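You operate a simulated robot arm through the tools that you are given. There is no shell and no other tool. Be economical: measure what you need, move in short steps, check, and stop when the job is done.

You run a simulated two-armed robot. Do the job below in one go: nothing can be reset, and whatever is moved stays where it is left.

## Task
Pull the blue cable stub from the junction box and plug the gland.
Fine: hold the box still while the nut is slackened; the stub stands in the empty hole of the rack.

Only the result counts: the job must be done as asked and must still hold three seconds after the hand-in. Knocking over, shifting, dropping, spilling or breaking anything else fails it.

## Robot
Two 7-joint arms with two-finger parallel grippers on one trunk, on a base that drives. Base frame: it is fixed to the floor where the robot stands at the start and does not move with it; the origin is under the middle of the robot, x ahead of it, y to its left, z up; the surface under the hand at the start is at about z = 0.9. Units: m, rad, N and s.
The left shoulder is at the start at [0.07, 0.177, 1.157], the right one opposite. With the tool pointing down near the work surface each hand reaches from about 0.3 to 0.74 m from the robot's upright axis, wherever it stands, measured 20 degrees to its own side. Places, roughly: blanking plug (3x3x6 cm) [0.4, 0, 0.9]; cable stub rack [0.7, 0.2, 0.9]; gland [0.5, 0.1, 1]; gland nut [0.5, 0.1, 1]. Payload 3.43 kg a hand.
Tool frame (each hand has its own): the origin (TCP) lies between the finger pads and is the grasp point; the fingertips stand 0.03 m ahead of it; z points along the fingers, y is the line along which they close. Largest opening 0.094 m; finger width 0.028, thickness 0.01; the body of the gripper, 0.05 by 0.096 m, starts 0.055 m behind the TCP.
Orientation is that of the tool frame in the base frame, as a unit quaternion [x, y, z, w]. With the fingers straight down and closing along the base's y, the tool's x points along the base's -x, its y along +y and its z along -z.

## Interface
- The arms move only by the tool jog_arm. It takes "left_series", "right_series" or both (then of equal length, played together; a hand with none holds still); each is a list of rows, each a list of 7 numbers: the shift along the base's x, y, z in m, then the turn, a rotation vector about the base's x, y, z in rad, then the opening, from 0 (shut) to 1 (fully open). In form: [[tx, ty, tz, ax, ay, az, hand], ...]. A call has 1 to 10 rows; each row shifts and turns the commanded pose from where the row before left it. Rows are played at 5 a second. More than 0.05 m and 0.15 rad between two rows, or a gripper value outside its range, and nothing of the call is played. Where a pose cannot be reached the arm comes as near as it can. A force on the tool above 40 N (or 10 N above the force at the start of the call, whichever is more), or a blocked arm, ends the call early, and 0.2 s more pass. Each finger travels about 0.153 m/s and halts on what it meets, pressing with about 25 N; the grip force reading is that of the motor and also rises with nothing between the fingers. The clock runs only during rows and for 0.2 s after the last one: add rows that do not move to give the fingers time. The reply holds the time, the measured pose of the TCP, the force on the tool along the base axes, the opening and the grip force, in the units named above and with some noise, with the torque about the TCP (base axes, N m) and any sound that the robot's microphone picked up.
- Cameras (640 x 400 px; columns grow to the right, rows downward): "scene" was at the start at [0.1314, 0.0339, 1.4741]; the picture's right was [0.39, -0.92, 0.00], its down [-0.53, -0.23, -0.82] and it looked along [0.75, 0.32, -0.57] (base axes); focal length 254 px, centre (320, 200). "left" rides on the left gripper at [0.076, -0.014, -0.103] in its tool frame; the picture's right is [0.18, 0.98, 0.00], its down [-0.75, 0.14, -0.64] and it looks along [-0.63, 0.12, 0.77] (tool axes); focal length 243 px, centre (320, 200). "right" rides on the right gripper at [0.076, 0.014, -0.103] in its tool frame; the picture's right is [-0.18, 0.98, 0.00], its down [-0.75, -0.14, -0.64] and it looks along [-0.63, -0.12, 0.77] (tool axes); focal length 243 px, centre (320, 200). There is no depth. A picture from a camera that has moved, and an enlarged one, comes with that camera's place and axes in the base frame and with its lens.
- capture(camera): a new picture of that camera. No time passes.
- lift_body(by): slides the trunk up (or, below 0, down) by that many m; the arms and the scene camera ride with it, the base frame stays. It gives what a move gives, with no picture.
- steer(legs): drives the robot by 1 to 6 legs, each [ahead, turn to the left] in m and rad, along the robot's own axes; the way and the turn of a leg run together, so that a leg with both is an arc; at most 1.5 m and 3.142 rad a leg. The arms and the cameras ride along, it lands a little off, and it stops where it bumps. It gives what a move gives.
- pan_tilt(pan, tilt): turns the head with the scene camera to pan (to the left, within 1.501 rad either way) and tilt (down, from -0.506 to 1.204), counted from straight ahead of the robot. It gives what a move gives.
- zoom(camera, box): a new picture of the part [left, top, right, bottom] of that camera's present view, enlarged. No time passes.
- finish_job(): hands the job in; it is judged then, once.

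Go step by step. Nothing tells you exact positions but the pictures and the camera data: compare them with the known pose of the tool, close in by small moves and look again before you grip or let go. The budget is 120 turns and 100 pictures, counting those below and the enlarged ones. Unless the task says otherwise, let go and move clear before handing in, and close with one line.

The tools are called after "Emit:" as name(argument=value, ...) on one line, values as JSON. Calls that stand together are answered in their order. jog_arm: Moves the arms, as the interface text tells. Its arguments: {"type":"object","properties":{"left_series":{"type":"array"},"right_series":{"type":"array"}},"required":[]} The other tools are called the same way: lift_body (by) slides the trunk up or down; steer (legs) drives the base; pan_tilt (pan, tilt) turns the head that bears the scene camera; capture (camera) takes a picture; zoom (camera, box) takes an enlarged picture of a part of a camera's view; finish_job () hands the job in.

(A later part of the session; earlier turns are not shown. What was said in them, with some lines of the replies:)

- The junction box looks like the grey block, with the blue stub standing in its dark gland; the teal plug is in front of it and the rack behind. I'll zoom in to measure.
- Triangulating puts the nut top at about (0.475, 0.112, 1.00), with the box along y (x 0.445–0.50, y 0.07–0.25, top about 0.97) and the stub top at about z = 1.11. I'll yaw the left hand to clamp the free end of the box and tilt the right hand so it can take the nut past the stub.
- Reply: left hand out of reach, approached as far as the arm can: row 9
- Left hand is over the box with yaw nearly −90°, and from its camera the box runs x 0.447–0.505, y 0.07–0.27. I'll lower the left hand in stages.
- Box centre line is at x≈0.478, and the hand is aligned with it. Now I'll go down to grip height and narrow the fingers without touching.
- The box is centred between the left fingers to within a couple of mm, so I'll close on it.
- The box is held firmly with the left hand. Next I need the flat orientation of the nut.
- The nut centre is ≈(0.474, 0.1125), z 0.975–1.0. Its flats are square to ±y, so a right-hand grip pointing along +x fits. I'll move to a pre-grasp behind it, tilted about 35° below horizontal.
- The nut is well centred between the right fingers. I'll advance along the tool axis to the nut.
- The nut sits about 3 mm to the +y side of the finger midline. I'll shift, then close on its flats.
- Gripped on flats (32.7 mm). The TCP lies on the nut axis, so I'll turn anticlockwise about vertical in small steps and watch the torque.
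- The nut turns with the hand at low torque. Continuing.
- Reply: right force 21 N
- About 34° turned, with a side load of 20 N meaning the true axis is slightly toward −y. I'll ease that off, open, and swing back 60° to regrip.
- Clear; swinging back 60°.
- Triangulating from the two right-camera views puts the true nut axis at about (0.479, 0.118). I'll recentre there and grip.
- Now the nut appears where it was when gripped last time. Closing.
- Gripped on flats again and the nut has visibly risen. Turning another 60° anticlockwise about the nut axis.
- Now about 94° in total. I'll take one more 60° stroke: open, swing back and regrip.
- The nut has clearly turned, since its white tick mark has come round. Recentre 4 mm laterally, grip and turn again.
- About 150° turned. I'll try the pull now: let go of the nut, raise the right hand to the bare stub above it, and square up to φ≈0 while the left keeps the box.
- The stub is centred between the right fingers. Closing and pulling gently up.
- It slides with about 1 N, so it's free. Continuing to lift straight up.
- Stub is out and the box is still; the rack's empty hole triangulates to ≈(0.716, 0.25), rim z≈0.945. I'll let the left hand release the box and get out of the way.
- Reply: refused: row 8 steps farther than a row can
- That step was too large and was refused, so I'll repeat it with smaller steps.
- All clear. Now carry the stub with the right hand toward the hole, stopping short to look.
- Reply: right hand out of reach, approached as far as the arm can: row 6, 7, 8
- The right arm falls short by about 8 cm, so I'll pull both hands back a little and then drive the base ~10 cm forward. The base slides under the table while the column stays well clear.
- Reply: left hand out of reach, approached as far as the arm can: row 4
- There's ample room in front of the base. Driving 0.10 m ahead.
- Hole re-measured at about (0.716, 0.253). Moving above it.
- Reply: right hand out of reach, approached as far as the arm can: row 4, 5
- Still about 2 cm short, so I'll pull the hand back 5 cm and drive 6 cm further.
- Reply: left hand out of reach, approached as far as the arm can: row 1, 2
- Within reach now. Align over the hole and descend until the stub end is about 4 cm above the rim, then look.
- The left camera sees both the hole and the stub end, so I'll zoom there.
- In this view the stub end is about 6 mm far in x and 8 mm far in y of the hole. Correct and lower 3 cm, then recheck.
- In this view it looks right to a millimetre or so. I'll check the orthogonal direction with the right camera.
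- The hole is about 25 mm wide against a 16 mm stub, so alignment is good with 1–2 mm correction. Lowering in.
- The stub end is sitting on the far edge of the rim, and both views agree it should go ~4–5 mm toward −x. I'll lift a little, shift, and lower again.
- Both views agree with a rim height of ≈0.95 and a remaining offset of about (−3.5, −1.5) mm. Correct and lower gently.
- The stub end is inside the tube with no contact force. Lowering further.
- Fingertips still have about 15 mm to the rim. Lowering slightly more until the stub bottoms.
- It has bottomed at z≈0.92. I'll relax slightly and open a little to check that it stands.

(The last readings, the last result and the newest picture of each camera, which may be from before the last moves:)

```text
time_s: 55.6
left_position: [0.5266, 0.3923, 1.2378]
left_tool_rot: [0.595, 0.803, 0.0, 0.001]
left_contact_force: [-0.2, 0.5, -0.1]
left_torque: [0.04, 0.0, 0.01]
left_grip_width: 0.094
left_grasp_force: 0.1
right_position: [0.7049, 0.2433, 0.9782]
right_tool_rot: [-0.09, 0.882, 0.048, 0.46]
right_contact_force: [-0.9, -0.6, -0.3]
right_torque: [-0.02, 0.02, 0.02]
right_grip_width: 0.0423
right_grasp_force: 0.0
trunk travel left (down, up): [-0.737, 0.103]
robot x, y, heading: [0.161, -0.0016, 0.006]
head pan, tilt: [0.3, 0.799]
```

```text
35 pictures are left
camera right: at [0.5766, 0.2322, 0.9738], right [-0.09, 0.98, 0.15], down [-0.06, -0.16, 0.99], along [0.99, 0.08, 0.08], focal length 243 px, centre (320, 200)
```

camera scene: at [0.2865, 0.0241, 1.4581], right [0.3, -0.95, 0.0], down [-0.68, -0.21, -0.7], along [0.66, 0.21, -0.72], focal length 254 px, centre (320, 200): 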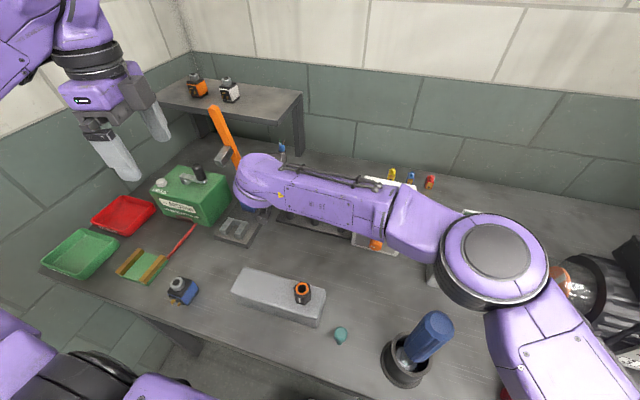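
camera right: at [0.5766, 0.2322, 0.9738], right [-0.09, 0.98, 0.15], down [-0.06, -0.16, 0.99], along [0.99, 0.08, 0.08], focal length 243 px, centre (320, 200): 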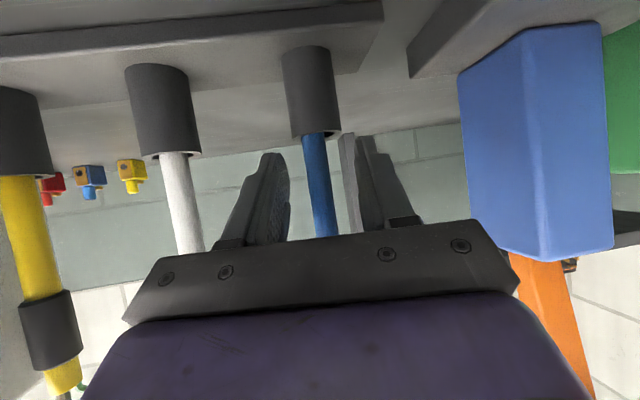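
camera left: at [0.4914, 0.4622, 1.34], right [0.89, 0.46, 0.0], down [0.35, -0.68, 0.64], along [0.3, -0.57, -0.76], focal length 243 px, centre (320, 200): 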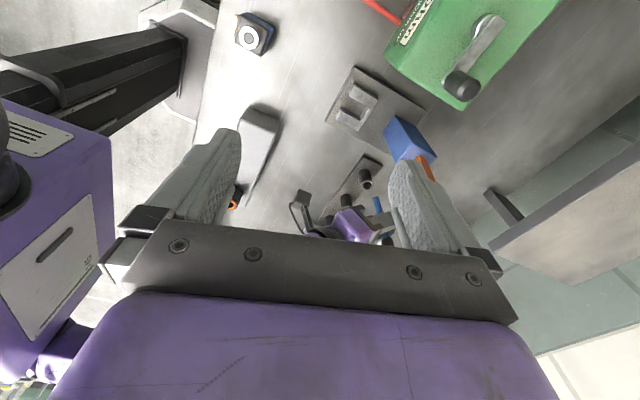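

The stub stands freely. Backing the right hand out along its axis.

Emit:
jog_arm(right_series=[[-0.02, -0.004, 0.012, 0, 0, 0, 0.45], [-0.025, -0.005, 0.015, 0, 0, 0, 0.45], [-0.03, -0.006, 0.02, 0, 0, 0, 0.45], [-0.03, -0.006, 0.02, 0, 0, 0, 0.45], [-0.03, -0.01, 0.03, 0, 0, 0, 0.6], [-0.03, -0.02, 0.03, 0, 0, 0, 0.7], [0, 0, 0, 0, 0, 0, 0.7]])

Emit:
capture(camera="right")

Emit:
capture(camera="scene")

```text
time_s: 57.2
left_position: [0.5272, 0.3917, 1.2382]
left_tool_rot: [0.596, 0.803, -0.001, 0.002]
left_contact_force: [-0.5, 0.4, -0.4]
left_torque: [-0.01, 0.0, 0.01]
left_grip_width: 0.0939
left_grasp_force: 0.1
right_position: [0.5405, 0.1917, 1.1047]
right_tool_rot: [-0.089, 0.883, 0.046, 0.459]
right_contact_force: [0.0, -1.0, 0.6]
right_torque: [0.0, -0.02, -0.02]
right_grip_width: 0.0658
right_grasp_force: 0.1
trunk travel left (down, up): [-0.737, 0.103]
robot x, y, heading: [0.1609, -0.0012, -0.003]
head pan, tilt: [0.3, 0.799]
```

```text
34 pictures are left
camera right: at [0.4122, 0.1814, 1.1008], right [-0.09, 0.98, 0.15], down [-0.06, -0.16, 0.99], along [0.99, 0.08, 0.08], focal length 243 px, centre (320, 200)
```

right: 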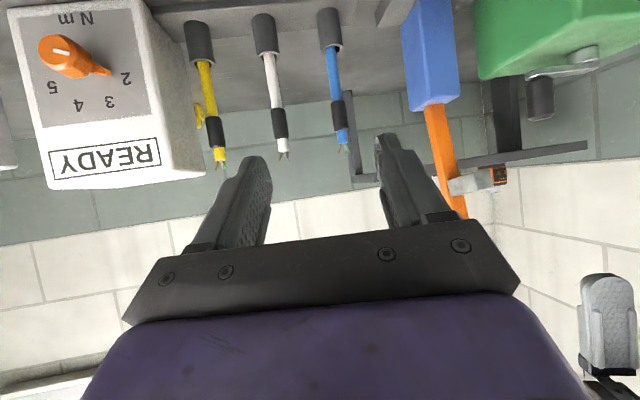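

```text
33 pictures are left
camera scene: at [0.2874, 0.0248, 1.458], right [0.3, -0.95, 0.0], down [-0.68, -0.22, -0.7], along [0.66, 0.21, -0.72], focal length 254 px, centre (320, 200)
```

scene: 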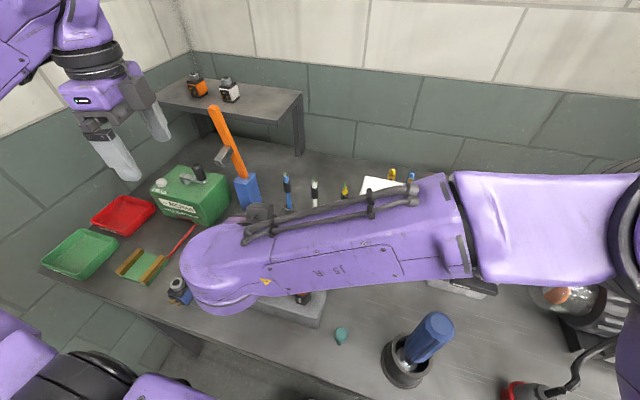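

The blue stub stands in the rack. Now I'll drive back ~0.13 m so the plug and gland are within comfortable reach, while starting to bring the right hand back to vertical.

Emit:
steer(legs=[[-0.13, 0]])

Emit:
jog_arm(right_series=[[0, -0.025, 0.025, 0, 0.1, -0.02, 0.7], [0, -0.025, 0.025, 0, 0.1, -0.02, 0.7], [0, -0.025, 0.025, 0, 0.1, -0.02, 0.7], [0, -0.025, 0.02, 0, 0.1, -0.02, 0.7], [0, -0.025, 0.02, 0, 0.1, -0.02, 0.7], [0, -0.02, 0.01, 0, 0.1, -0.02, 0.7], [0, -0.02, 0, 0, 0.1, -0.02, 0.7], [0, 0, 0, 0, 0.1, -0.02, 0.6], [0, 0, 0, 0, 0.1, -0.02, 0.6], [0, 0, 0, 0, 0.06, -0.01, 0.6]])

Emit:
capture(camera="right")

Emit:
capture(camera="scene")

```text
time_s: 58.5
left_position: [0.3981, 0.3928, 1.2376]
left_tool_rot: [0.595, 0.803, 0.0, 0.002]
left_contact_force: [-0.8, 0.5, 0.4]
left_torque: [0.0, 0.04, -0.03]
left_grip_width: 0.094
left_grasp_force: 0.1
right_position: [0.4128, 0.1927, 1.1035]
right_tool_rot: [-0.09, 0.883, 0.047, 0.459]
right_contact_force: [0.4, 0.0, -0.2]
right_torque: [-0.04, -0.01, 0.0]
right_grip_width: 0.0658
right_grasp_force: 0.1
trunk travel left (down, up): [-0.737, 0.103]
robot x, y, heading: [0.0304, -0.0029, 0.003]
head pan, tilt: [0.3, 0.799]
```

```text
time_s: 60.7
left_position: [0.3968, 0.3925, 1.2376]
left_tool_rot: [0.595, 0.804, 0.001, 0.002]
left_contact_force: [0.4, -0.2, 0.0]
left_torque: [0.02, -0.04, 0.02]
left_grip_width: 0.0941
left_grasp_force: 0.0
right_position: [0.4108, 0.0284, 1.2291]
right_tool_rot: [0.024, 0.999, 0.041, 0.002]
right_contact_force: [-0.3, 0.5, 0.4]
right_torque: [0.02, 0.01, 0.0]
right_grip_width: 0.056
right_grasp_force: 0.1
trunk travel left (down, up): [-0.737, 0.103]
robot x, y, heading: [0.0295, -0.0004, 0.001]
head pan, tilt: [0.3, 0.799]
```

```text
32 pictures are left
camera right: at [0.3346, 0.0369, 1.3326], right [0.23, 0.97, 0.08], down [0.74, -0.23, 0.63], along [0.63, -0.09, -0.77], focal length 243 px, centre (320, 200)
```

right: 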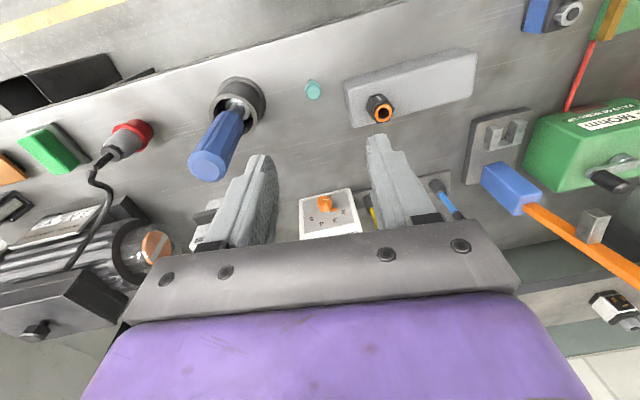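

```text
31 pictures are left
camera scene: at [0.1571, 0.023, 1.4581], right [0.3, -0.95, 0.0], down [-0.68, -0.22, -0.7], along [0.66, 0.21, -0.72], focal length 254 px, centre (320, 200)
```

scene: 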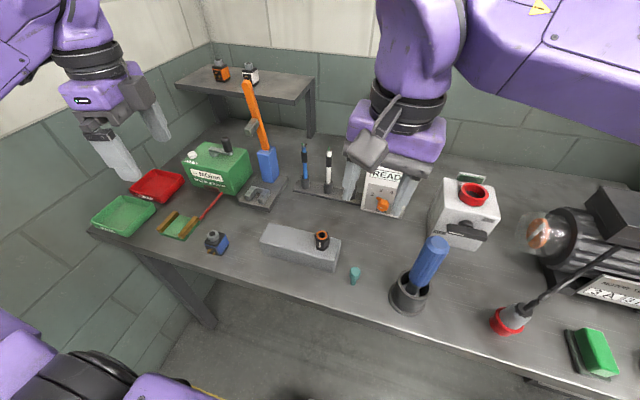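

The plug head is at ≈(0.4325, 0.0325), top z≈0.963. I'll straighten the hand, yaw it so a finger clears the box corner, and come down above the plug.

Emit:
jog_arm(right_series=[[0.004, 0.001, -0.025, -0.014, 0, 0.11, 0.6], [0.004, 0.001, -0.025, -0.014, 0, 0.11, 0.6], [0.004, 0.001, -0.025, -0.014, 0, 0.11, 0.6], [0.004, 0.001, -0.025, -0.014, 0, 0.11, 0.6], [0.003, 0, -0.025, -0.014, 0.002, 0.11, 0.55], [0.003, 0, -0.025, -0.012, 0.002, 0.11, 0.55], [0, 0, 0, 0, 0, 0, 0.55]])

Emit:
capture(camera="right")

Emit:
zoom(camera="scene", box=[260, 190, 430, 310])

```text
time_s: 62.3
left_position: [0.3974, 0.3923, 1.2385]
left_tool_rot: [0.596, 0.803, 0.001, 0.001]
left_contact_force: [0.1, 0.6, -0.9]
left_torque: [-0.02, 0.02, 0.01]
left_grip_width: 0.0939
left_grasp_force: 0.1
right_position: [0.4314, 0.0318, 1.0783]
right_tool_rot: [-0.303, 0.953, -0.001, -0.01]
right_contact_force: [-0.7, -0.3, -0.1]
right_torque: [-0.01, 0.0, 0.02]
right_grip_width: 0.0519
right_grasp_force: 0.1
trunk travel left (down, up): [-0.737, 0.103]
robot x, y, heading: [0.0347, -0.0038, 0.01]
head pan, tilt: [0.3, 0.799]
```

```text
30 pictures are left
camera right: at [0.3625, 0.0003, 1.1831], right [-0.42, 0.91, 0.0], down [0.71, 0.32, 0.62], along [0.57, 0.26, -0.78], focal length 243 px, centre (320, 200)
```

right: 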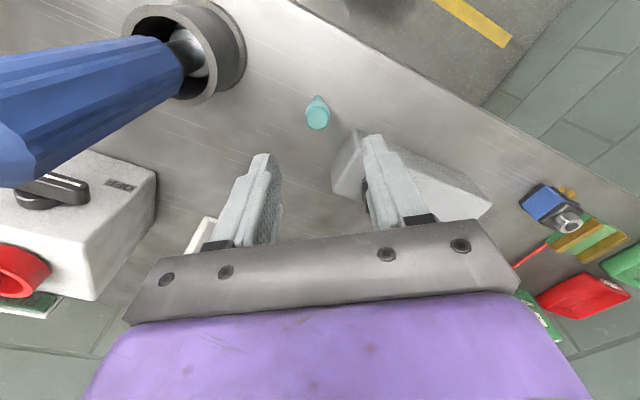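

```text
3.33 times, centred on (345, 250) of scene
camera zoom: at [0.1565, 0.0234, 1.4582], right [0.3, -0.95, 0.0], down [-0.68, -0.22, -0.7], along [0.67, 0.21, -0.72], focal length 846 px, centre (237, 33)
```

zoom: 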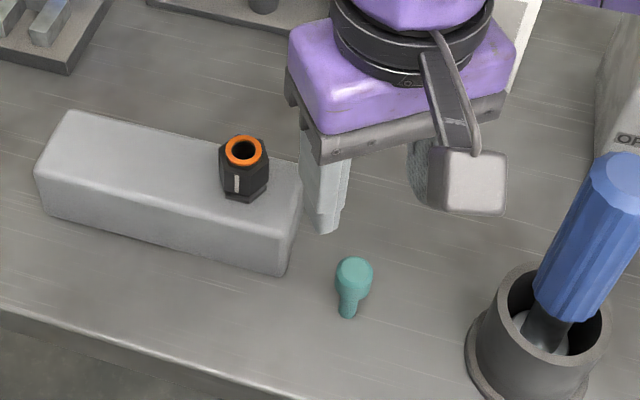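

Plug centre refined to ≈(0.437, 0.032). Going down around the head.

Emit:
jog_arm(right_series=[[0.005, 0, -0.025, 0, 0, 0, 0.55], [0, 0, -0.025, 0, 0, 0, 0.55], [0, 0, -0.025, 0, 0, 0, 0.55], [0, 0, -0.02, 0, 0, 0, 0.55], [0, 0, 0, 0, 0, 0, 0.55]])

Emit:
capture(camera="right")

Emit:
zoom(camera="scene", box=[310, 220, 400, 300])

```text
time_s: 63.5
left_position: [0.397, 0.3918, 1.2377]
left_tool_rot: [0.596, 0.803, 0.001, 0.002]
left_contact_force: [-1.1, -0.7, -0.2]
left_torque: [-0.01, 0.01, 0.0]
left_grip_width: 0.0939
left_grasp_force: 0.0
right_position: [0.4363, 0.0312, 0.9867]
right_tool_rot: [-0.302, 0.953, -0.001, -0.011]
right_contact_force: [-0.6, -0.3, 0.6]
right_torque: [0.03, -0.04, -0.01]
right_grip_width: 0.0516
right_grasp_force: 0.0
trunk travel left (down, up): [-0.737, 0.103]
robot x, y, heading: [0.0346, -0.0027, 0.006]
head pan, tilt: [0.3, 0.799]
```

```text
28 pictures are left
camera right: at [0.3686, 0.0, 1.09], right [-0.41, 0.91, 0.0], down [0.71, 0.32, 0.63], along [0.57, 0.26, -0.78], focal length 243 px, centre (320, 200)
```

right: 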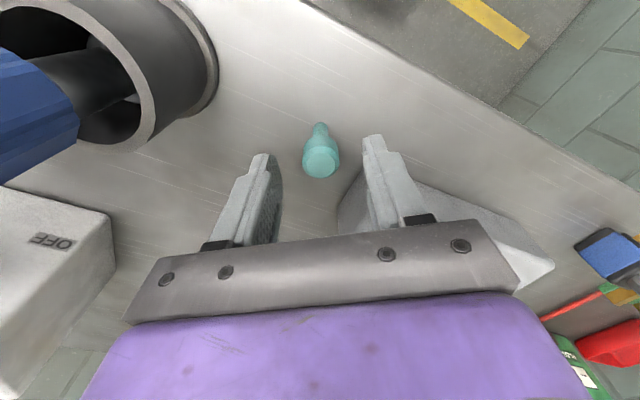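

```text
5.00 times, centred on (355, 260) of scene
camera zoom: at [0.1564, 0.0235, 1.4582], right [0.3, -0.95, 0.0], down [-0.68, -0.22, -0.7], along [0.67, 0.21, -0.72], focal length 1268 px, centre (145, -100)
```

zoom: 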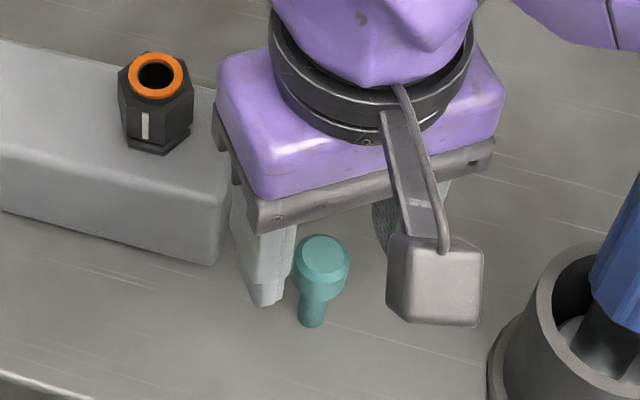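

Plug centred to 1–2 mm. Down 2 cm and grip the head.

Emit:
jog_arm(right_series=[[0.001, 0.001, -0.01, 0, 0, 0, 0.5], [0, 0, -0.01, 0, 0, 0, 0.4], [0, 0, 0, 0, 0, 0, 0.33], [0, 0, 0, 0, 0, 0, 0.28], [0, 0, 0, 0, 0, 0, 0.22], [0, 0, 0, 0, 0, 0, 0.1], [0, 0, 0, 0, 0, 0, 0]])

Emit:
capture(camera="right")

Emit:
zoom(camera="scene", box=[310, 220, 400, 300])

```text
time_s: 65.1
left_position: [0.3967, 0.3927, 1.2384]
left_tool_rot: [0.596, 0.803, 0.0, 0.001]
left_contact_force: [-0.2, 0.5, -0.3]
left_torque: [0.02, -0.03, -0.02]
left_grip_width: 0.0941
left_grasp_force: 0.1
right_position: [0.4396, 0.0324, 0.9654]
right_tool_rot: [-0.302, 0.953, -0.001, -0.012]
right_contact_force: [0.1, 0.5, 0.2]
right_torque: [-0.02, -0.01, 0.0]
right_grip_width: 0.0208
right_grasp_force: 24.9
trunk travel left (down, up): [-0.737, 0.103]
robot x, y, heading: [0.0331, -0.0013, 0.007]
head pan, tilt: [0.3, 0.799]
```

```text
26 pictures are left
camera right: at [0.3705, 0.0009, 1.0698], right [-0.41, 0.91, 0.0], down [0.71, 0.32, 0.63], along [0.57, 0.26, -0.78], focal length 243 px, centre (320, 200)
```

right: 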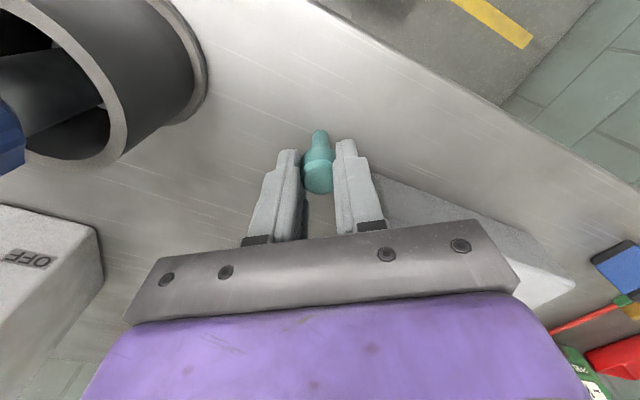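

```text
5.00 times, centred on (355, 260) of scene
camera zoom: at [0.1568, 0.0235, 1.4581], right [0.3, -0.95, 0.0], down [-0.68, -0.22, -0.7], along [0.66, 0.21, -0.72], focal length 1268 px, centre (145, -100)
```

zoom: 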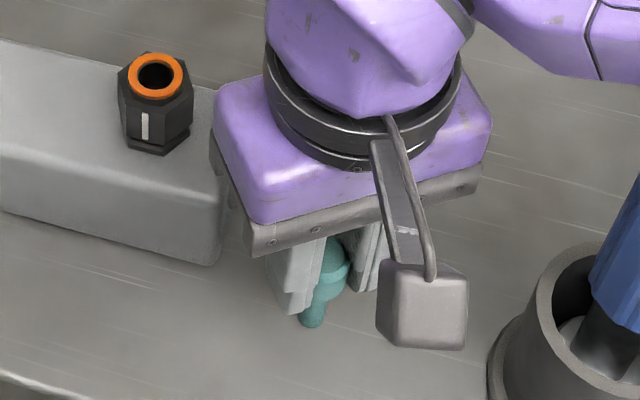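

Plug head gripped. Lifting straight up and carrying it over the gland.

Emit:
jog_arm(right_series=[[0, 0, 0.02, 0, 0, 0, 0], [0, 0, 0.03, 0, 0, 0, 0], [0, 0, 0.035, 0, 0, 0, 0], [0.008, 0.017, 0.02, 0, 0, 0, 0], [0.008, 0.017, 0, 0, 0, 0, 0], [0.008, 0.017, 0, 0, 0, 0, 0], [0.008, 0.017, 0, 0, 0, 0, 0], [0.007, 0.018, 0, 0, 0, 0, 0], [0, 0, 0, 0, 0, 0, 0]])

Emit:
capture(camera="right")

Emit:
zoom(camera="scene", box=[270, 180, 390, 280])

Emit:
capture(camera="left")

```text
time_s: 67.1
left_position: [0.3959, 0.392, 1.2375]
left_tool_rot: [0.596, 0.803, 0.0, 0.002]
left_contact_force: [0.4, 0.5, -0.1]
left_torque: [0.01, 0.0, 0.01]
left_grip_width: 0.0938
left_grasp_force: 0.1
right_position: [0.4703, 0.1006, 1.0711]
right_tool_rot: [-0.301, 0.953, -0.001, -0.011]
right_contact_force: [0.2, -0.4, 0.7]
right_torque: [-0.02, 0.0, 0.0]
right_grip_width: 0.0209
right_grasp_force: 24.8
right hand out of reach, approached as far as the arm can: row 8
trunk travel left (down, up): [-0.737, 0.103]
robot x, y, heading: [0.0283, -0.003, 0.003]
head pan, tilt: [0.3, 0.799]
```

```text
24 pictures are left
camera right: at [0.4015, 0.0696, 1.1742], right [-0.41, 0.91, 0.0], down [0.71, 0.32, 0.62], along [0.57, 0.26, -0.78], focal length 243 px, centre (320, 200)
```

right: 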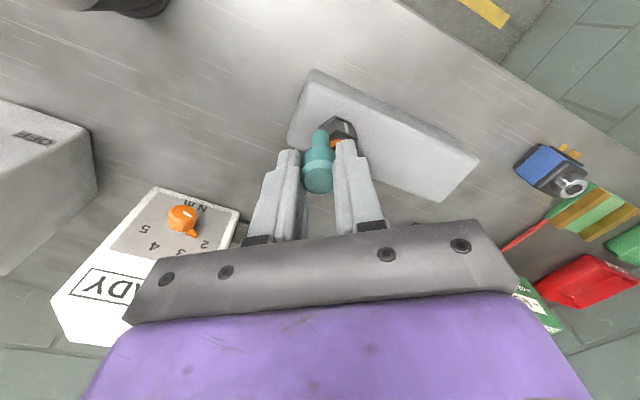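

```text
4.00 times, centred on (330, 230) of scene
camera zoom: at [0.1567, 0.0234, 1.4581], right [0.3, -0.95, 0.0], down [-0.68, -0.22, -0.7], along [0.66, 0.21, -0.72], focal length 1015 px, centre (280, 80)
```

zoom: 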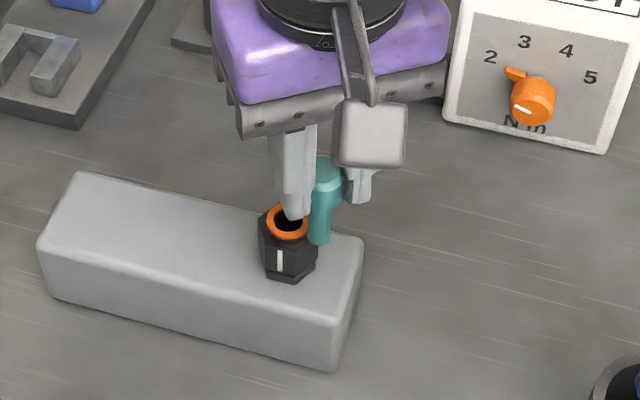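

```text
22 pictures are left
camera left: at [0.3614, 0.4617, 1.34], right [0.89, 0.46, 0.0], down [0.35, -0.68, 0.64], along [0.3, -0.57, -0.76], focal length 243 px, centre (320, 200)
```

left: 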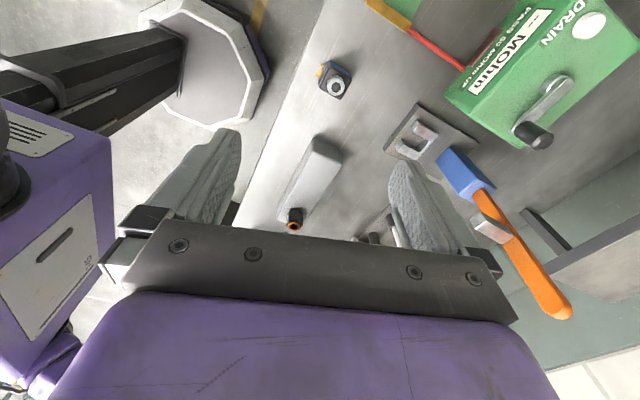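

That pose is at a joint limit with this yaw, and the stem is barely above the nut. I'll raise 2.5 cm, unwind the yaw, and then continue over the gland.

Emit:
jog_arm(right_series=[[0, 0, 0.025, 0, 0, 0, 0], [0, 0, 0, 0, 0, -0.12, 0], [0, 0, 0, 0, 0, -0.12, 0], [0, 0, 0, 0, 0, -0.12, 0], [0, 0, 0, 0, 0, -0.12, 0], [0.004, 0.008, 0, 0, 0, -0.12, 0], [0.004, 0.009, 0, 0, 0, 0, 0], [0, 0, 0, 0, 0, 0, 0]])

Emit:
capture(camera="right")

Emit:
zoom(camera="scene", box=[270, 180, 390, 280])

```text
time_s: 68.9
left_position: [0.3965, 0.3916, 1.2378]
left_tool_rot: [0.596, 0.803, 0.0, 0.002]
left_contact_force: [0.2, -0.1, 0.7]
left_torque: [0.01, -0.02, -0.01]
left_grip_width: 0.0938
left_grasp_force: 0.1
right_position: [0.4785, 0.1154, 1.0692]
right_tool_rot: [-0.005, 1.0, 0.002, -0.01]
right_contact_force: [-0.8, -0.3, 0.1]
right_torque: [0.03, 0.0, 0.01]
right_grip_width: 0.0209
right_grasp_force: 25.3
right hand out of reach, approached as far as the arm can: row 1
trunk travel left (down, up): [-0.737, 0.103]
robot x, y, heading: [0.0286, 0.0028, 0.004]
head pan, tilt: [0.3, 0.799]
```

```text
21 pictures are left
camera right: at [0.404, 0.1293, 1.1733], right [0.17, 0.98, 0.0], down [0.77, -0.14, 0.62], along [0.62, -0.11, -0.78], focal length 243 px, centre (320, 200)
```

right: 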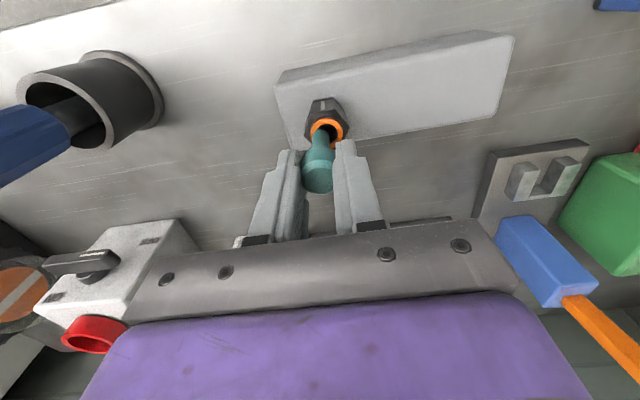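

```text
4.00 times, centred on (330, 230) of scene
camera zoom: at [0.1568, 0.0231, 1.4581], right [0.3, -0.95, 0.0], down [-0.68, -0.22, -0.7], along [0.66, 0.21, -0.72], focal length 1015 px, centre (280, 80)
```

zoom: 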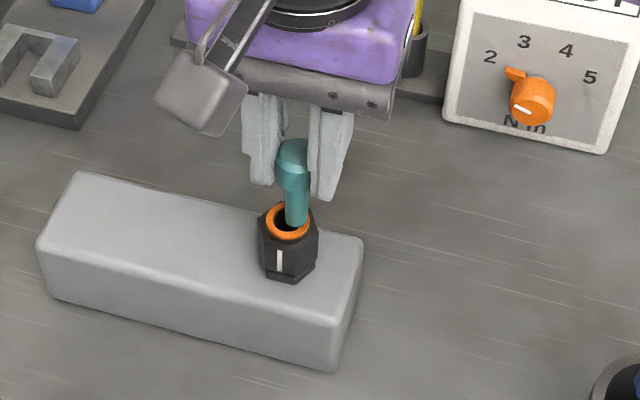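

No contact, and the stem tip now hovers just above the gland. Close-up views for final alignment.

Emit:
zoom(camera="right", box=[280, 80, 370, 200])

Emit:
zoom(camera="scene", box=[325, 220, 360, 255])

```text
3.33 times, centred on (325, 140) of right
camera zoom: at [0.404, 0.1293, 1.1733], right [0.17, 0.98, 0.0], down [0.77, -0.14, 0.62], along [0.62, -0.11, -0.78], focal length 809 px, centre (303, 400)
```

zoom: 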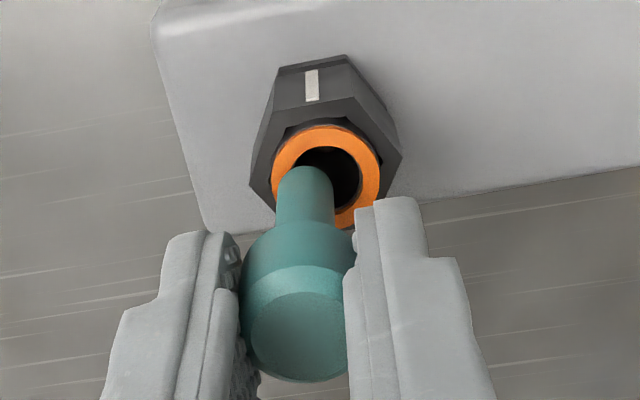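

```text
11.43 times, centred on (342, 238) of scene
camera zoom: at [0.1568, 0.0231, 1.4581], right [0.3, -0.95, 0.0], down [-0.68, -0.22, -0.7], along [0.66, 0.21, -0.72], focal length 2899 px, centre (63, -229)
```

zoom: 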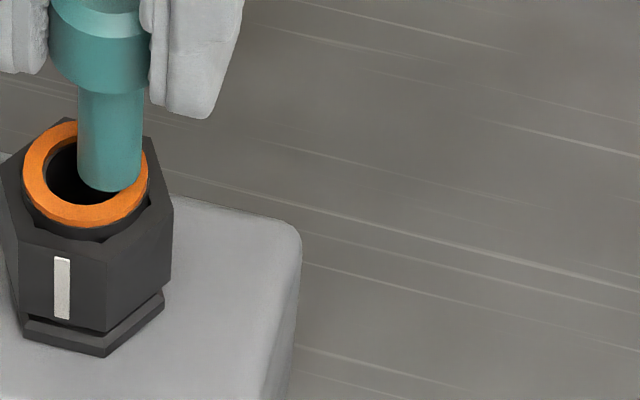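

Both views say the hole is about (+2.5, +5.3) mm from the stem tip. Shift by that and recheck.

Emit:
jog_arm(right_series=[[0.0025, 0.005, 0.001, 0, 0, 0, 0], [0, 0, 0, 0, 0, 0, 0], [0, 0, 0, 0, 0, 0, 0]])

Emit:
zoom(camera="right", box=[280, 80, 370, 200])

Emit:
zoom(camera="scene", box=[325, 220, 360, 255])

```text
time_s: 69.7
left_position: [0.3968, 0.3915, 1.2383]
left_tool_rot: [0.595, 0.804, 0.0, 0.001]
left_contact_force: [0.3, -1.3, 0.5]
left_torque: [0.02, 0.03, 0.01]
left_grip_width: 0.0941
left_grasp_force: 0.1
right_position: [0.4822, 0.1212, 1.0705]
right_tool_rot: [-0.006, 1.0, 0.002, -0.011]
right_contact_force: [-0.2, -0.2, 0.1]
right_torque: [-0.02, -0.04, -0.02]
right_grip_width: 0.0207
right_grasp_force: 25.0
trunk travel left (down, up): [-0.737, 0.103]
robot x, y, heading: [0.0282, 0.0, 0.007]
head pan, tilt: [0.3, 0.799]
```

```text
3.33 times, centred on (325, 140) of right
camera zoom: at [0.4069, 0.1344, 1.1747], right [0.17, 0.98, 0.0], down [0.77, -0.13, 0.62], along [0.62, -0.11, -0.78], focal length 809 px, centre (303, 400)
```

zoom: 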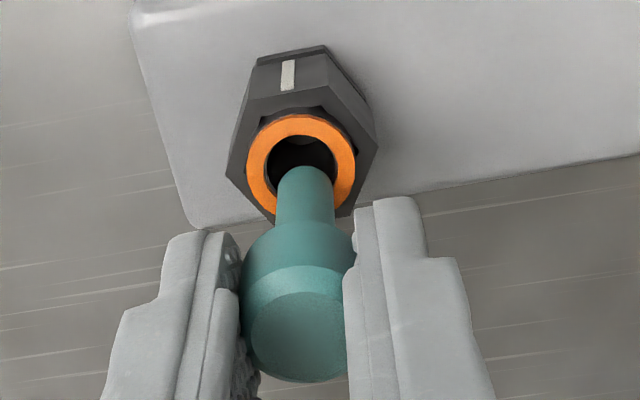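

```text
11.43 times, centred on (342, 238) of scene
camera zoom: at [0.1568, 0.0235, 1.4581], right [0.3, -0.95, 0.0], down [-0.68, -0.22, -0.7], along [0.66, 0.21, -0.72], focal length 2899 px, centre (63, -229)
```

zoom: 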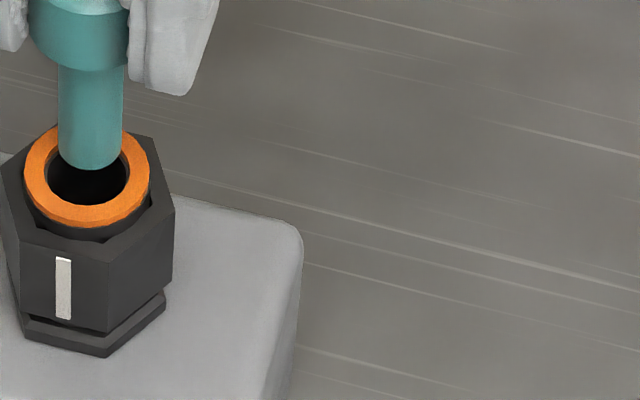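

Both views now agree: aligned within a millimetre, with the tip ≈5 mm above the gland. Lowering in small steps.

Emit:
jog_arm(right_series=[[0, 0, -0.004, 0, 0, 0, 0], [0, 0, -0.004, 0, 0, 0, 0], [0, 0, -0.003, 0, 0, 0, 0], [0, 0, 0, 0, 0, 0, 0]])

Emit:
zoom(camera="right", box=[280, 80, 370, 200])

Emit:
zoom(camera="scene", box=[325, 220, 360, 255])

```text
time_s: 70.7
left_position: [0.3942, 0.3926, 1.2395]
left_tool_rot: [0.595, 0.803, 0.002, 0.004]
left_contact_force: [0.3, -0.3, 0.1]
left_torque: [0.0, 0.0, 0.0]
left_grip_width: 0.094
left_grasp_force: 0.1
right_position: [0.4804, 0.1202, 1.0619]
right_tool_rot: [-0.007, 1.0, 0.004, -0.009]
right_contact_force: [0.7, 1.3, 25.5]
right_torque: [0.04, -0.24, -0.01]
right_grip_width: 0.0206
right_grasp_force: 25.2
trunk travel left (down, up): [-0.737, 0.103]
robot x, y, heading: [0.028, -0.0028, 0.004]
head pan, tilt: [0.3, 0.799]
```

```text
3.33 times, centred on (325, 140) of right
camera zoom: at [0.4054, 0.1333, 1.1658], right [0.17, 0.98, 0.0], down [0.77, -0.14, 0.63], along [0.62, -0.11, -0.78], focal length 809 px, centre (303, 400)
```

zoom: 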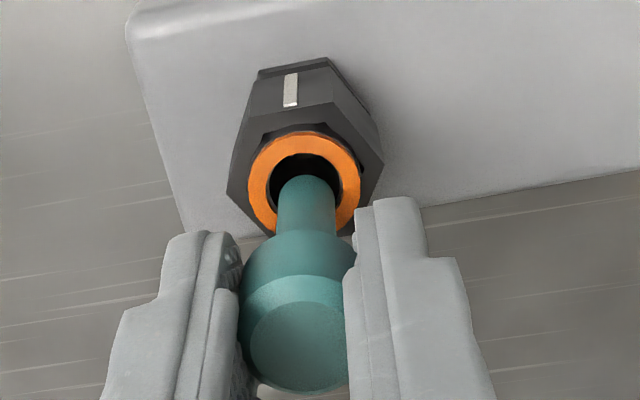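

```text
11.43 times, centred on (342, 238) of scene
camera zoom: at [0.1534, 0.0229, 1.4587], right [0.3, -0.95, 0.0], down [-0.68, -0.22, -0.7], along [0.67, 0.21, -0.72], focal length 2899 px, centre (63, -229)
```

zoom: 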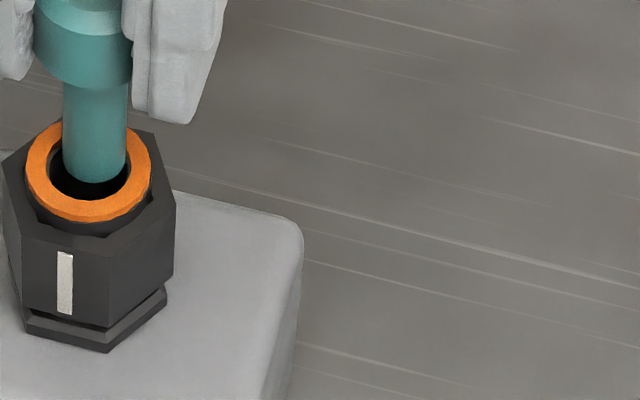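

The tip touched the far rim: it needs ~3.5 mm toward −x and ~1 mm +y. I'll lift slightly, shift, and look again.

Emit:
jog_arm(right_series=[[0, 0, 0.005, 0, 0, 0, 0], [-0.0035, 0.0005, 0, 0, 0, 0, 0], [0, 0, 0, 0, 0, 0, 0], [0, 0, -0.002, 0, 0, 0, 0], [0, 0, 0, 0, 0, 0, 0]])

Emit:
zoom(camera="right", box=[295, 115, 350, 165])

Emit:
zoom(camera="scene", box=[318, 226, 344, 252])

```text
time_s: 71.9
left_position: [0.3971, 0.3919, 1.2375]
left_tool_rot: [0.596, 0.803, 0.0, 0.001]
left_contact_force: [-0.3, -0.3, -0.4]
left_torque: [0.02, 0.02, 0.01]
left_grip_width: 0.094
left_grasp_force: 0.1
right_position: [0.4779, 0.1212, 1.0618]
right_tool_rot: [-0.005, 1.0, 0.002, -0.011]
right_contact_force: [-1.1, 0.8, 0.4]
right_torque: [0.01, 0.0, -0.02]
right_grip_width: 0.0206
right_grasp_force: 24.8
trunk travel left (down, up): [-0.737, 0.103]
robot x, y, heading: [0.0293, -0.0017, 0.012]
head pan, tilt: [0.3, 0.799]
```

```text
8.00 times, centred on (322, 140) of right
camera zoom: at [0.4037, 0.1341, 1.1656], right [0.17, 0.98, 0.0], down [0.77, -0.13, 0.62], along [0.62, -0.11, -0.78], focal length 1941 px, centre (300, 680)
```

zoom: 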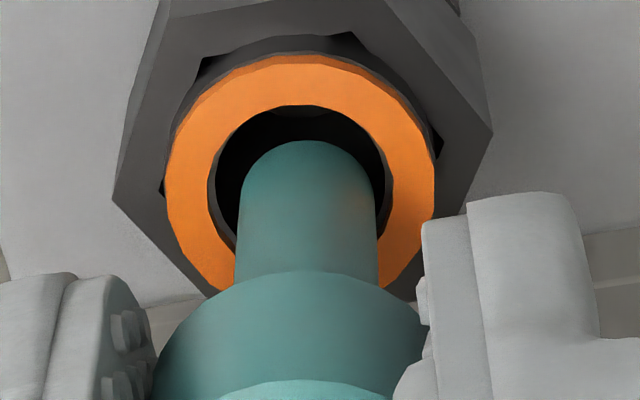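

```text
15.38 times, centred on (331, 239) of scene
camera zoom: at [0.1566, 0.0234, 1.4581], right [0.3, -0.95, 0.0], down [-0.68, -0.22, -0.7], along [0.66, 0.21, -0.72], focal length 3903 px, centre (151, -400)
```

zoom: 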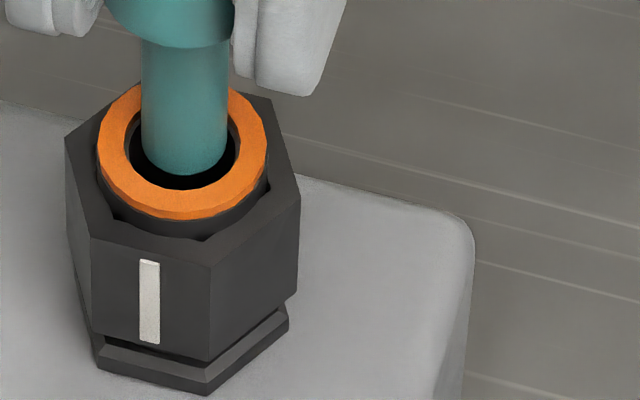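

Now centred in both views within about 1 mm. Lowering.

Emit:
jog_arm(right_series=[[-0.0007, 0, -0.003, 0, 0, 0, 0], [0, 0, -0.003, 0, 0, 0, 0], [0, 0, -0.003, 0, 0, 0, 0], [0, 0, 0, 0, 0, 0, 0]])

Emit:
zoom(camera="right", box=[280, 95, 370, 195])

```text
time_s: 72.9
left_position: [0.3968, 0.3919, 1.2374]
left_tool_rot: [0.595, 0.803, 0.0, 0.001]
left_contact_force: [0.2, 0.2, 0.3]
left_torque: [-0.01, -0.02, 0.02]
left_grip_width: 0.0939
left_grasp_force: 0.0
right_position: [0.4773, 0.1227, 1.0551]
right_tool_rot: [-0.005, 1.0, 0.003, -0.01]
right_contact_force: [-0.3, -0.9, 0.6]
right_torque: [-0.07, 0.01, 0.03]
right_grip_width: 0.0208
right_grasp_force: 25.1
trunk travel left (down, up): [-0.737, 0.103]
robot x, y, heading: [0.0282, 0.0035, 0.005]
head pan, tilt: [0.3, 0.799]
```

```text
4.00 times, centred on (325, 145) of right
camera zoom: at [0.4036, 0.1346, 1.1577], right [0.17, 0.98, 0.0], down [0.77, -0.14, 0.63], along [0.62, -0.11, -0.78], focal length 970 px, centre (300, 420)
```

zoom: 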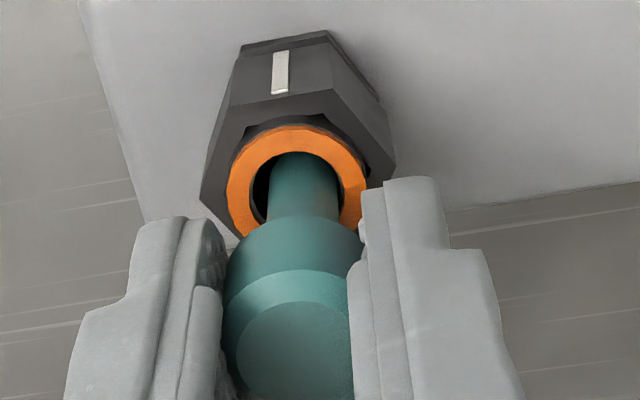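

The stem has entered the gland with no force. Continuing down until the head seats.

Emit:
jog_arm(right_series=[[0, -0.001, -0.003, 0, 0, 0, 0], [0, 0, -0.003, 0, 0, 0, 0], [0, 0, -0.003, 0, 0, 0, 0], [0, 0, -0.003, 0, 0, 0, 0], [0, 0, 0, 0, 0, 0, 0]])

Emit:
zoom(camera="right", box=[280, 95, 370, 195])

Emit:
zoom(camera="scene", box=[300, 210, 350, 255])

```text
time_s: 74.1
left_position: [0.3984, 0.3928, 1.2382]
left_tool_rot: [0.595, 0.803, 0.0, 0.002]
left_contact_force: [0.5, 0.0, -0.5]
left_torque: [0.01, -0.02, 0.02]
left_grip_width: 0.094
left_grasp_force: 0.0
right_position: [0.4784, 0.1203, 1.0415]
right_tool_rot: [-0.006, 1.0, 0.002, -0.01]
right_contact_force: [-0.2, 0.2, 1.2]
right_torque: [-0.01, -0.01, -0.01]
right_grip_width: 0.0207
right_grasp_force: 24.9
trunk travel left (down, up): [-0.737, 0.103]
robot x, y, heading: [0.0307, -0.0025, 0.007]
head pan, tilt: [0.3, 0.799]
```

```text
4.00 times, centred on (325, 145) of right
camera zoom: at [0.403, 0.1336, 1.1451], right [0.17, 0.98, 0.0], down [0.77, -0.13, 0.62], along [0.62, -0.11, -0.78], focal length 970 px, centre (300, 420)
```

zoom: 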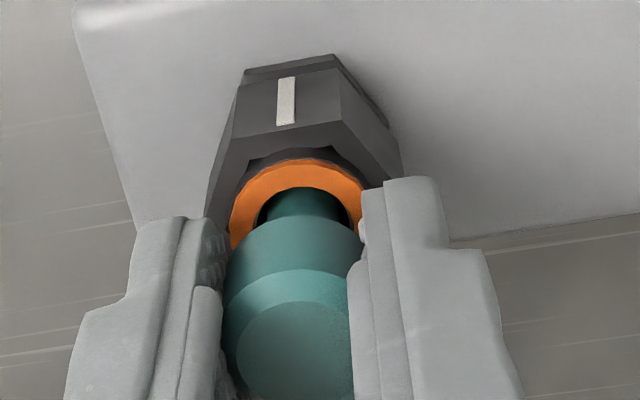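

```text
8.89 times, centred on (325, 232) of scene
camera zoom: at [0.1568, 0.0236, 1.4581], right [0.3, -0.95, 0.0], down [-0.68, -0.22, -0.7], along [0.66, 0.21, -0.72], focal length 2255 px, centre (276, -89)
```

zoom: 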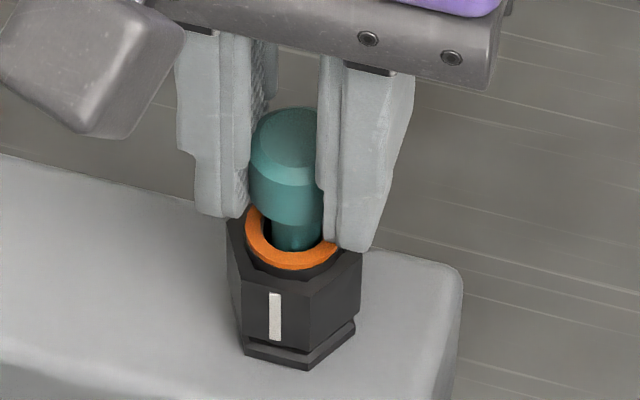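

Head is ~5 mm above the ring. A little further, watching force.

Emit:
jog_arm(right_series=[[0, 0, -0.002, 0, 0, 0, 0], [0, 0, -0.002, 0, 0, 0, 0], [0, 0, -0.002, 0, 0, 0, 0], [0, 0, -0.002, 0, 0, 0, 0], [0, 0, 0, 0, 0, 0, 0]])

Emit:
zoom(camera="scene", box=[300, 210, 350, 255])

```text
time_s: 75.3
left_position: [0.3977, 0.3921, 1.2387]
left_tool_rot: [0.595, 0.804, 0.0, 0.002]
left_contact_force: [-0.2, 0.7, 0.2]
left_torque: [0.01, -0.01, 0.01]
left_grip_width: 0.094
left_grasp_force: 0.1
right_position: [0.4779, 0.1204, 1.0337]
right_tool_rot: [-0.006, 1.0, 0.002, -0.01]
right_contact_force: [0.0, 0.6, 0.9]
right_torque: [-0.01, 0.0, 0.01]
right_grip_width: 0.0208
right_grasp_force: 25.3
trunk travel left (down, up): [-0.737, 0.103]
robot x, y, heading: [0.0306, 0.0001, 0.005]
head pan, tilt: [0.3, 0.799]
```

```text
8.89 times, centred on (325, 232) of scene
camera zoom: at [0.1568, 0.0236, 1.4581], right [0.3, -0.95, 0.0], down [-0.68, -0.22, -0.7], along [0.66, 0.21, -0.72], focal length 2255 px, centre (276, -89)
```

zoom: 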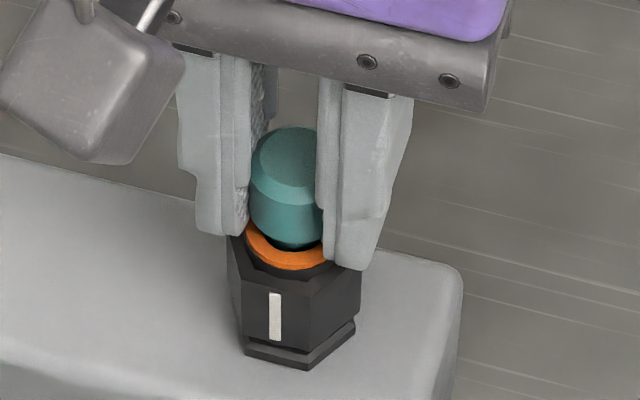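

Emit:
jog_arm(right_series=[[0, 0, -0.002, 0, 0, 0, 0], [0, 0, -0.002, 0, 0, 0, 0], [0, 0, -0.001, 0, 0, 0, 0], [0, 0, 0, 0, 0, 0, 0]])

Emit:
zoom(camera="scene", box=[300, 210, 350, 255])

```text
time_s: 76.3
left_position: [0.3954, 0.3924, 1.2374]
left_tool_rot: [0.595, 0.803, 0.0, 0.003]
left_contact_force: [-0.9, -0.4, 0.2]
left_torque: [-0.02, 0.04, 0.0]
left_grip_width: 0.094
left_grasp_force: 0.1
right_position: [0.4775, 0.1218, 1.0303]
right_tool_rot: [-0.006, 1.0, 0.002, -0.01]
right_contact_force: [4.2, 3.0, 12.5]
right_torque: [-0.06, -0.18, 0.09]
right_grip_width: 0.0204
right_grasp_force: 24.9
trunk travel left (down, up): [-0.737, 0.103]
robot x, y, heading: [0.0274, 0.0, 0.004]
head pan, tilt: [0.3, 0.799]
```

```text
8.89 times, centred on (325, 232) of scene
camera zoom: at [0.1561, 0.0238, 1.4584], right [0.3, -0.95, 0.0], down [-0.68, -0.22, -0.7], along [0.67, 0.21, -0.72], focal length 2255 px, centre (276, -89)
```

zoom: 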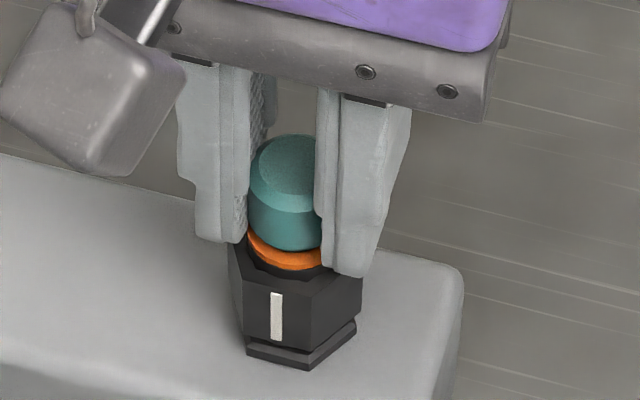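

The head has seated on the ring (12 N). Ease, open, and lift clear to check.

Emit:
jog_arm(right_series=[[0, 0, 0.001, 0, 0, 0, 0], [0, 0, 0, 0, 0, 0, 0.3], [0, 0, 0, 0, 0, 0, 0.42], [0, 0, 0.005, 0, 0, 0, 0.5], [0, 0, 0.02, 0, 0, 0, 0.5], [-0.01, -0.01, 0.025, 0, 0, 0, 0.5], [-0.02, -0.03, 0, 0, 0, 0, 0.5], [-0.02, -0.03, 0, 0, 0, 0, 0.5], [-0.02, -0.03, 0, 0, 0, 0, 0.5]])

Emit:
zoom(camera="scene", box=[300, 200, 360, 260])

Emit:
capture(camera="scene")

```text
time_s: 78.3
left_position: [0.3961, 0.391, 1.238]
left_tool_rot: [0.596, 0.803, 0.001, 0.002]
left_contact_force: [-0.8, -0.1, 0.0]
left_torque: [-0.01, -0.02, 0.0]
left_grip_width: 0.0941
left_grasp_force: 0.0
right_position: [0.4086, 0.018, 1.079]
right_tool_rot: [-0.006, 1.0, 0.002, -0.011]
right_contact_force: [-0.1, -0.1, -0.6]
right_torque: [-0.03, 0.02, -0.02]
right_grip_width: 0.0469
right_grasp_force: 0.1
trunk travel left (down, up): [-0.737, 0.103]
robot x, y, heading: [0.0315, -0.0017, 0.01]
head pan, tilt: [0.3, 0.799]
```

```text
6.67 times, centred on (330, 230) of scene
camera zoom: at [0.1556, 0.0219, 1.4583], right [0.3, -0.95, 0.0], down [-0.68, -0.21, -0.7], along [0.67, 0.21, -0.72], focal length 1691 px, centre (253, 0)
```

zoom: 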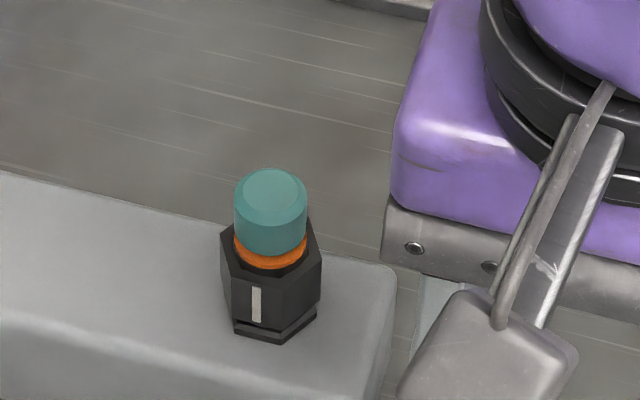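

```text
5 pictures are left
camera scene: at [0.1556, 0.0219, 1.4583], right [0.3, -0.95, 0.0], down [-0.68, -0.21, -0.7], along [0.67, 0.21, -0.72], focal length 254 px, centre (320, 200)
```

scene: 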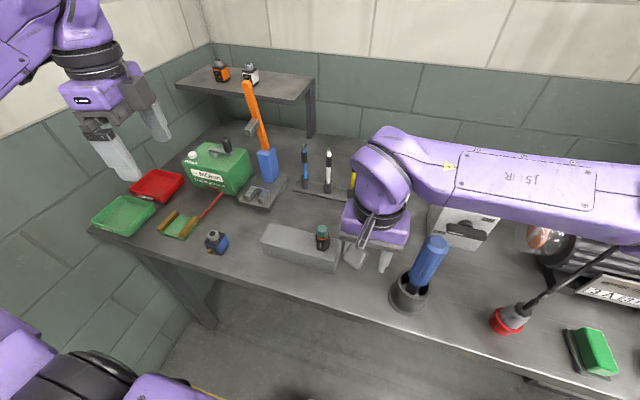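

The plug is seated upright in the gland and the box is in place. I'll raise the right hand clear and check the rack one last time.

Emit:
jog_arm(right_series=[[0, 0, 0.04, 0, 0, 0, 0.5], [0, 0, 0.04, 0, 0, 0, 0.5], [0, 0, 0.04, 0, 0, 0, 0.5], [0, 0, 0, 0, 0, 0, 0.5]])

Emit:
zoom(camera="scene", box=[230, 130, 400, 280])

```text
time_s: 79.3
left_position: [0.3981, 0.3927, 1.2379]
left_tool_rot: [0.595, 0.804, 0.0, 0.002]
left_contact_force: [0.8, 0.3, -0.7]
left_torque: [0.0, 0.02, 0.01]
left_grip_width: 0.0938
left_grasp_force: 0.0
right_position: [0.4079, 0.0216, 1.199]
right_tool_rot: [-0.007, 1.0, 0.003, -0.01]
right_contact_force: [0.8, 0.9, 0.4]
right_torque: [-0.02, 0.01, -0.04]
right_grip_width: 0.047
right_grasp_force: 0.0
trunk travel left (down, up): [-0.737, 0.103]
robot x, y, heading: [0.0312, 0.0009, 0.001]
head pan, tilt: [0.3, 0.799]
```

```text
2.67 times, centred on (315, 205) of scene
camera zoom: at [0.1571, 0.0234, 1.4581], right [0.3, -0.95, 0.0], down [-0.68, -0.22, -0.7], along [0.66, 0.21, -0.72], focal length 676 px, centre (333, 187)
```

zoom: 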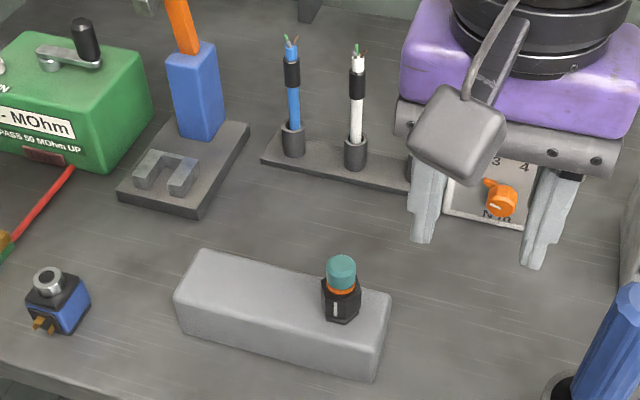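

The blue stub stands in the rack, the plug is seated in the gland, and both hands are clear. Handing in.

Emit:
finish_job()

```text
The job is handed in.
```

The job is handed in: the blue stub was pulled and stands in the rack's empty hole, and the plug is seated in the gland. The left hand held the box throughout the nut slackening (about 150°) and the pull. The last pictures show nothing else disturbed.
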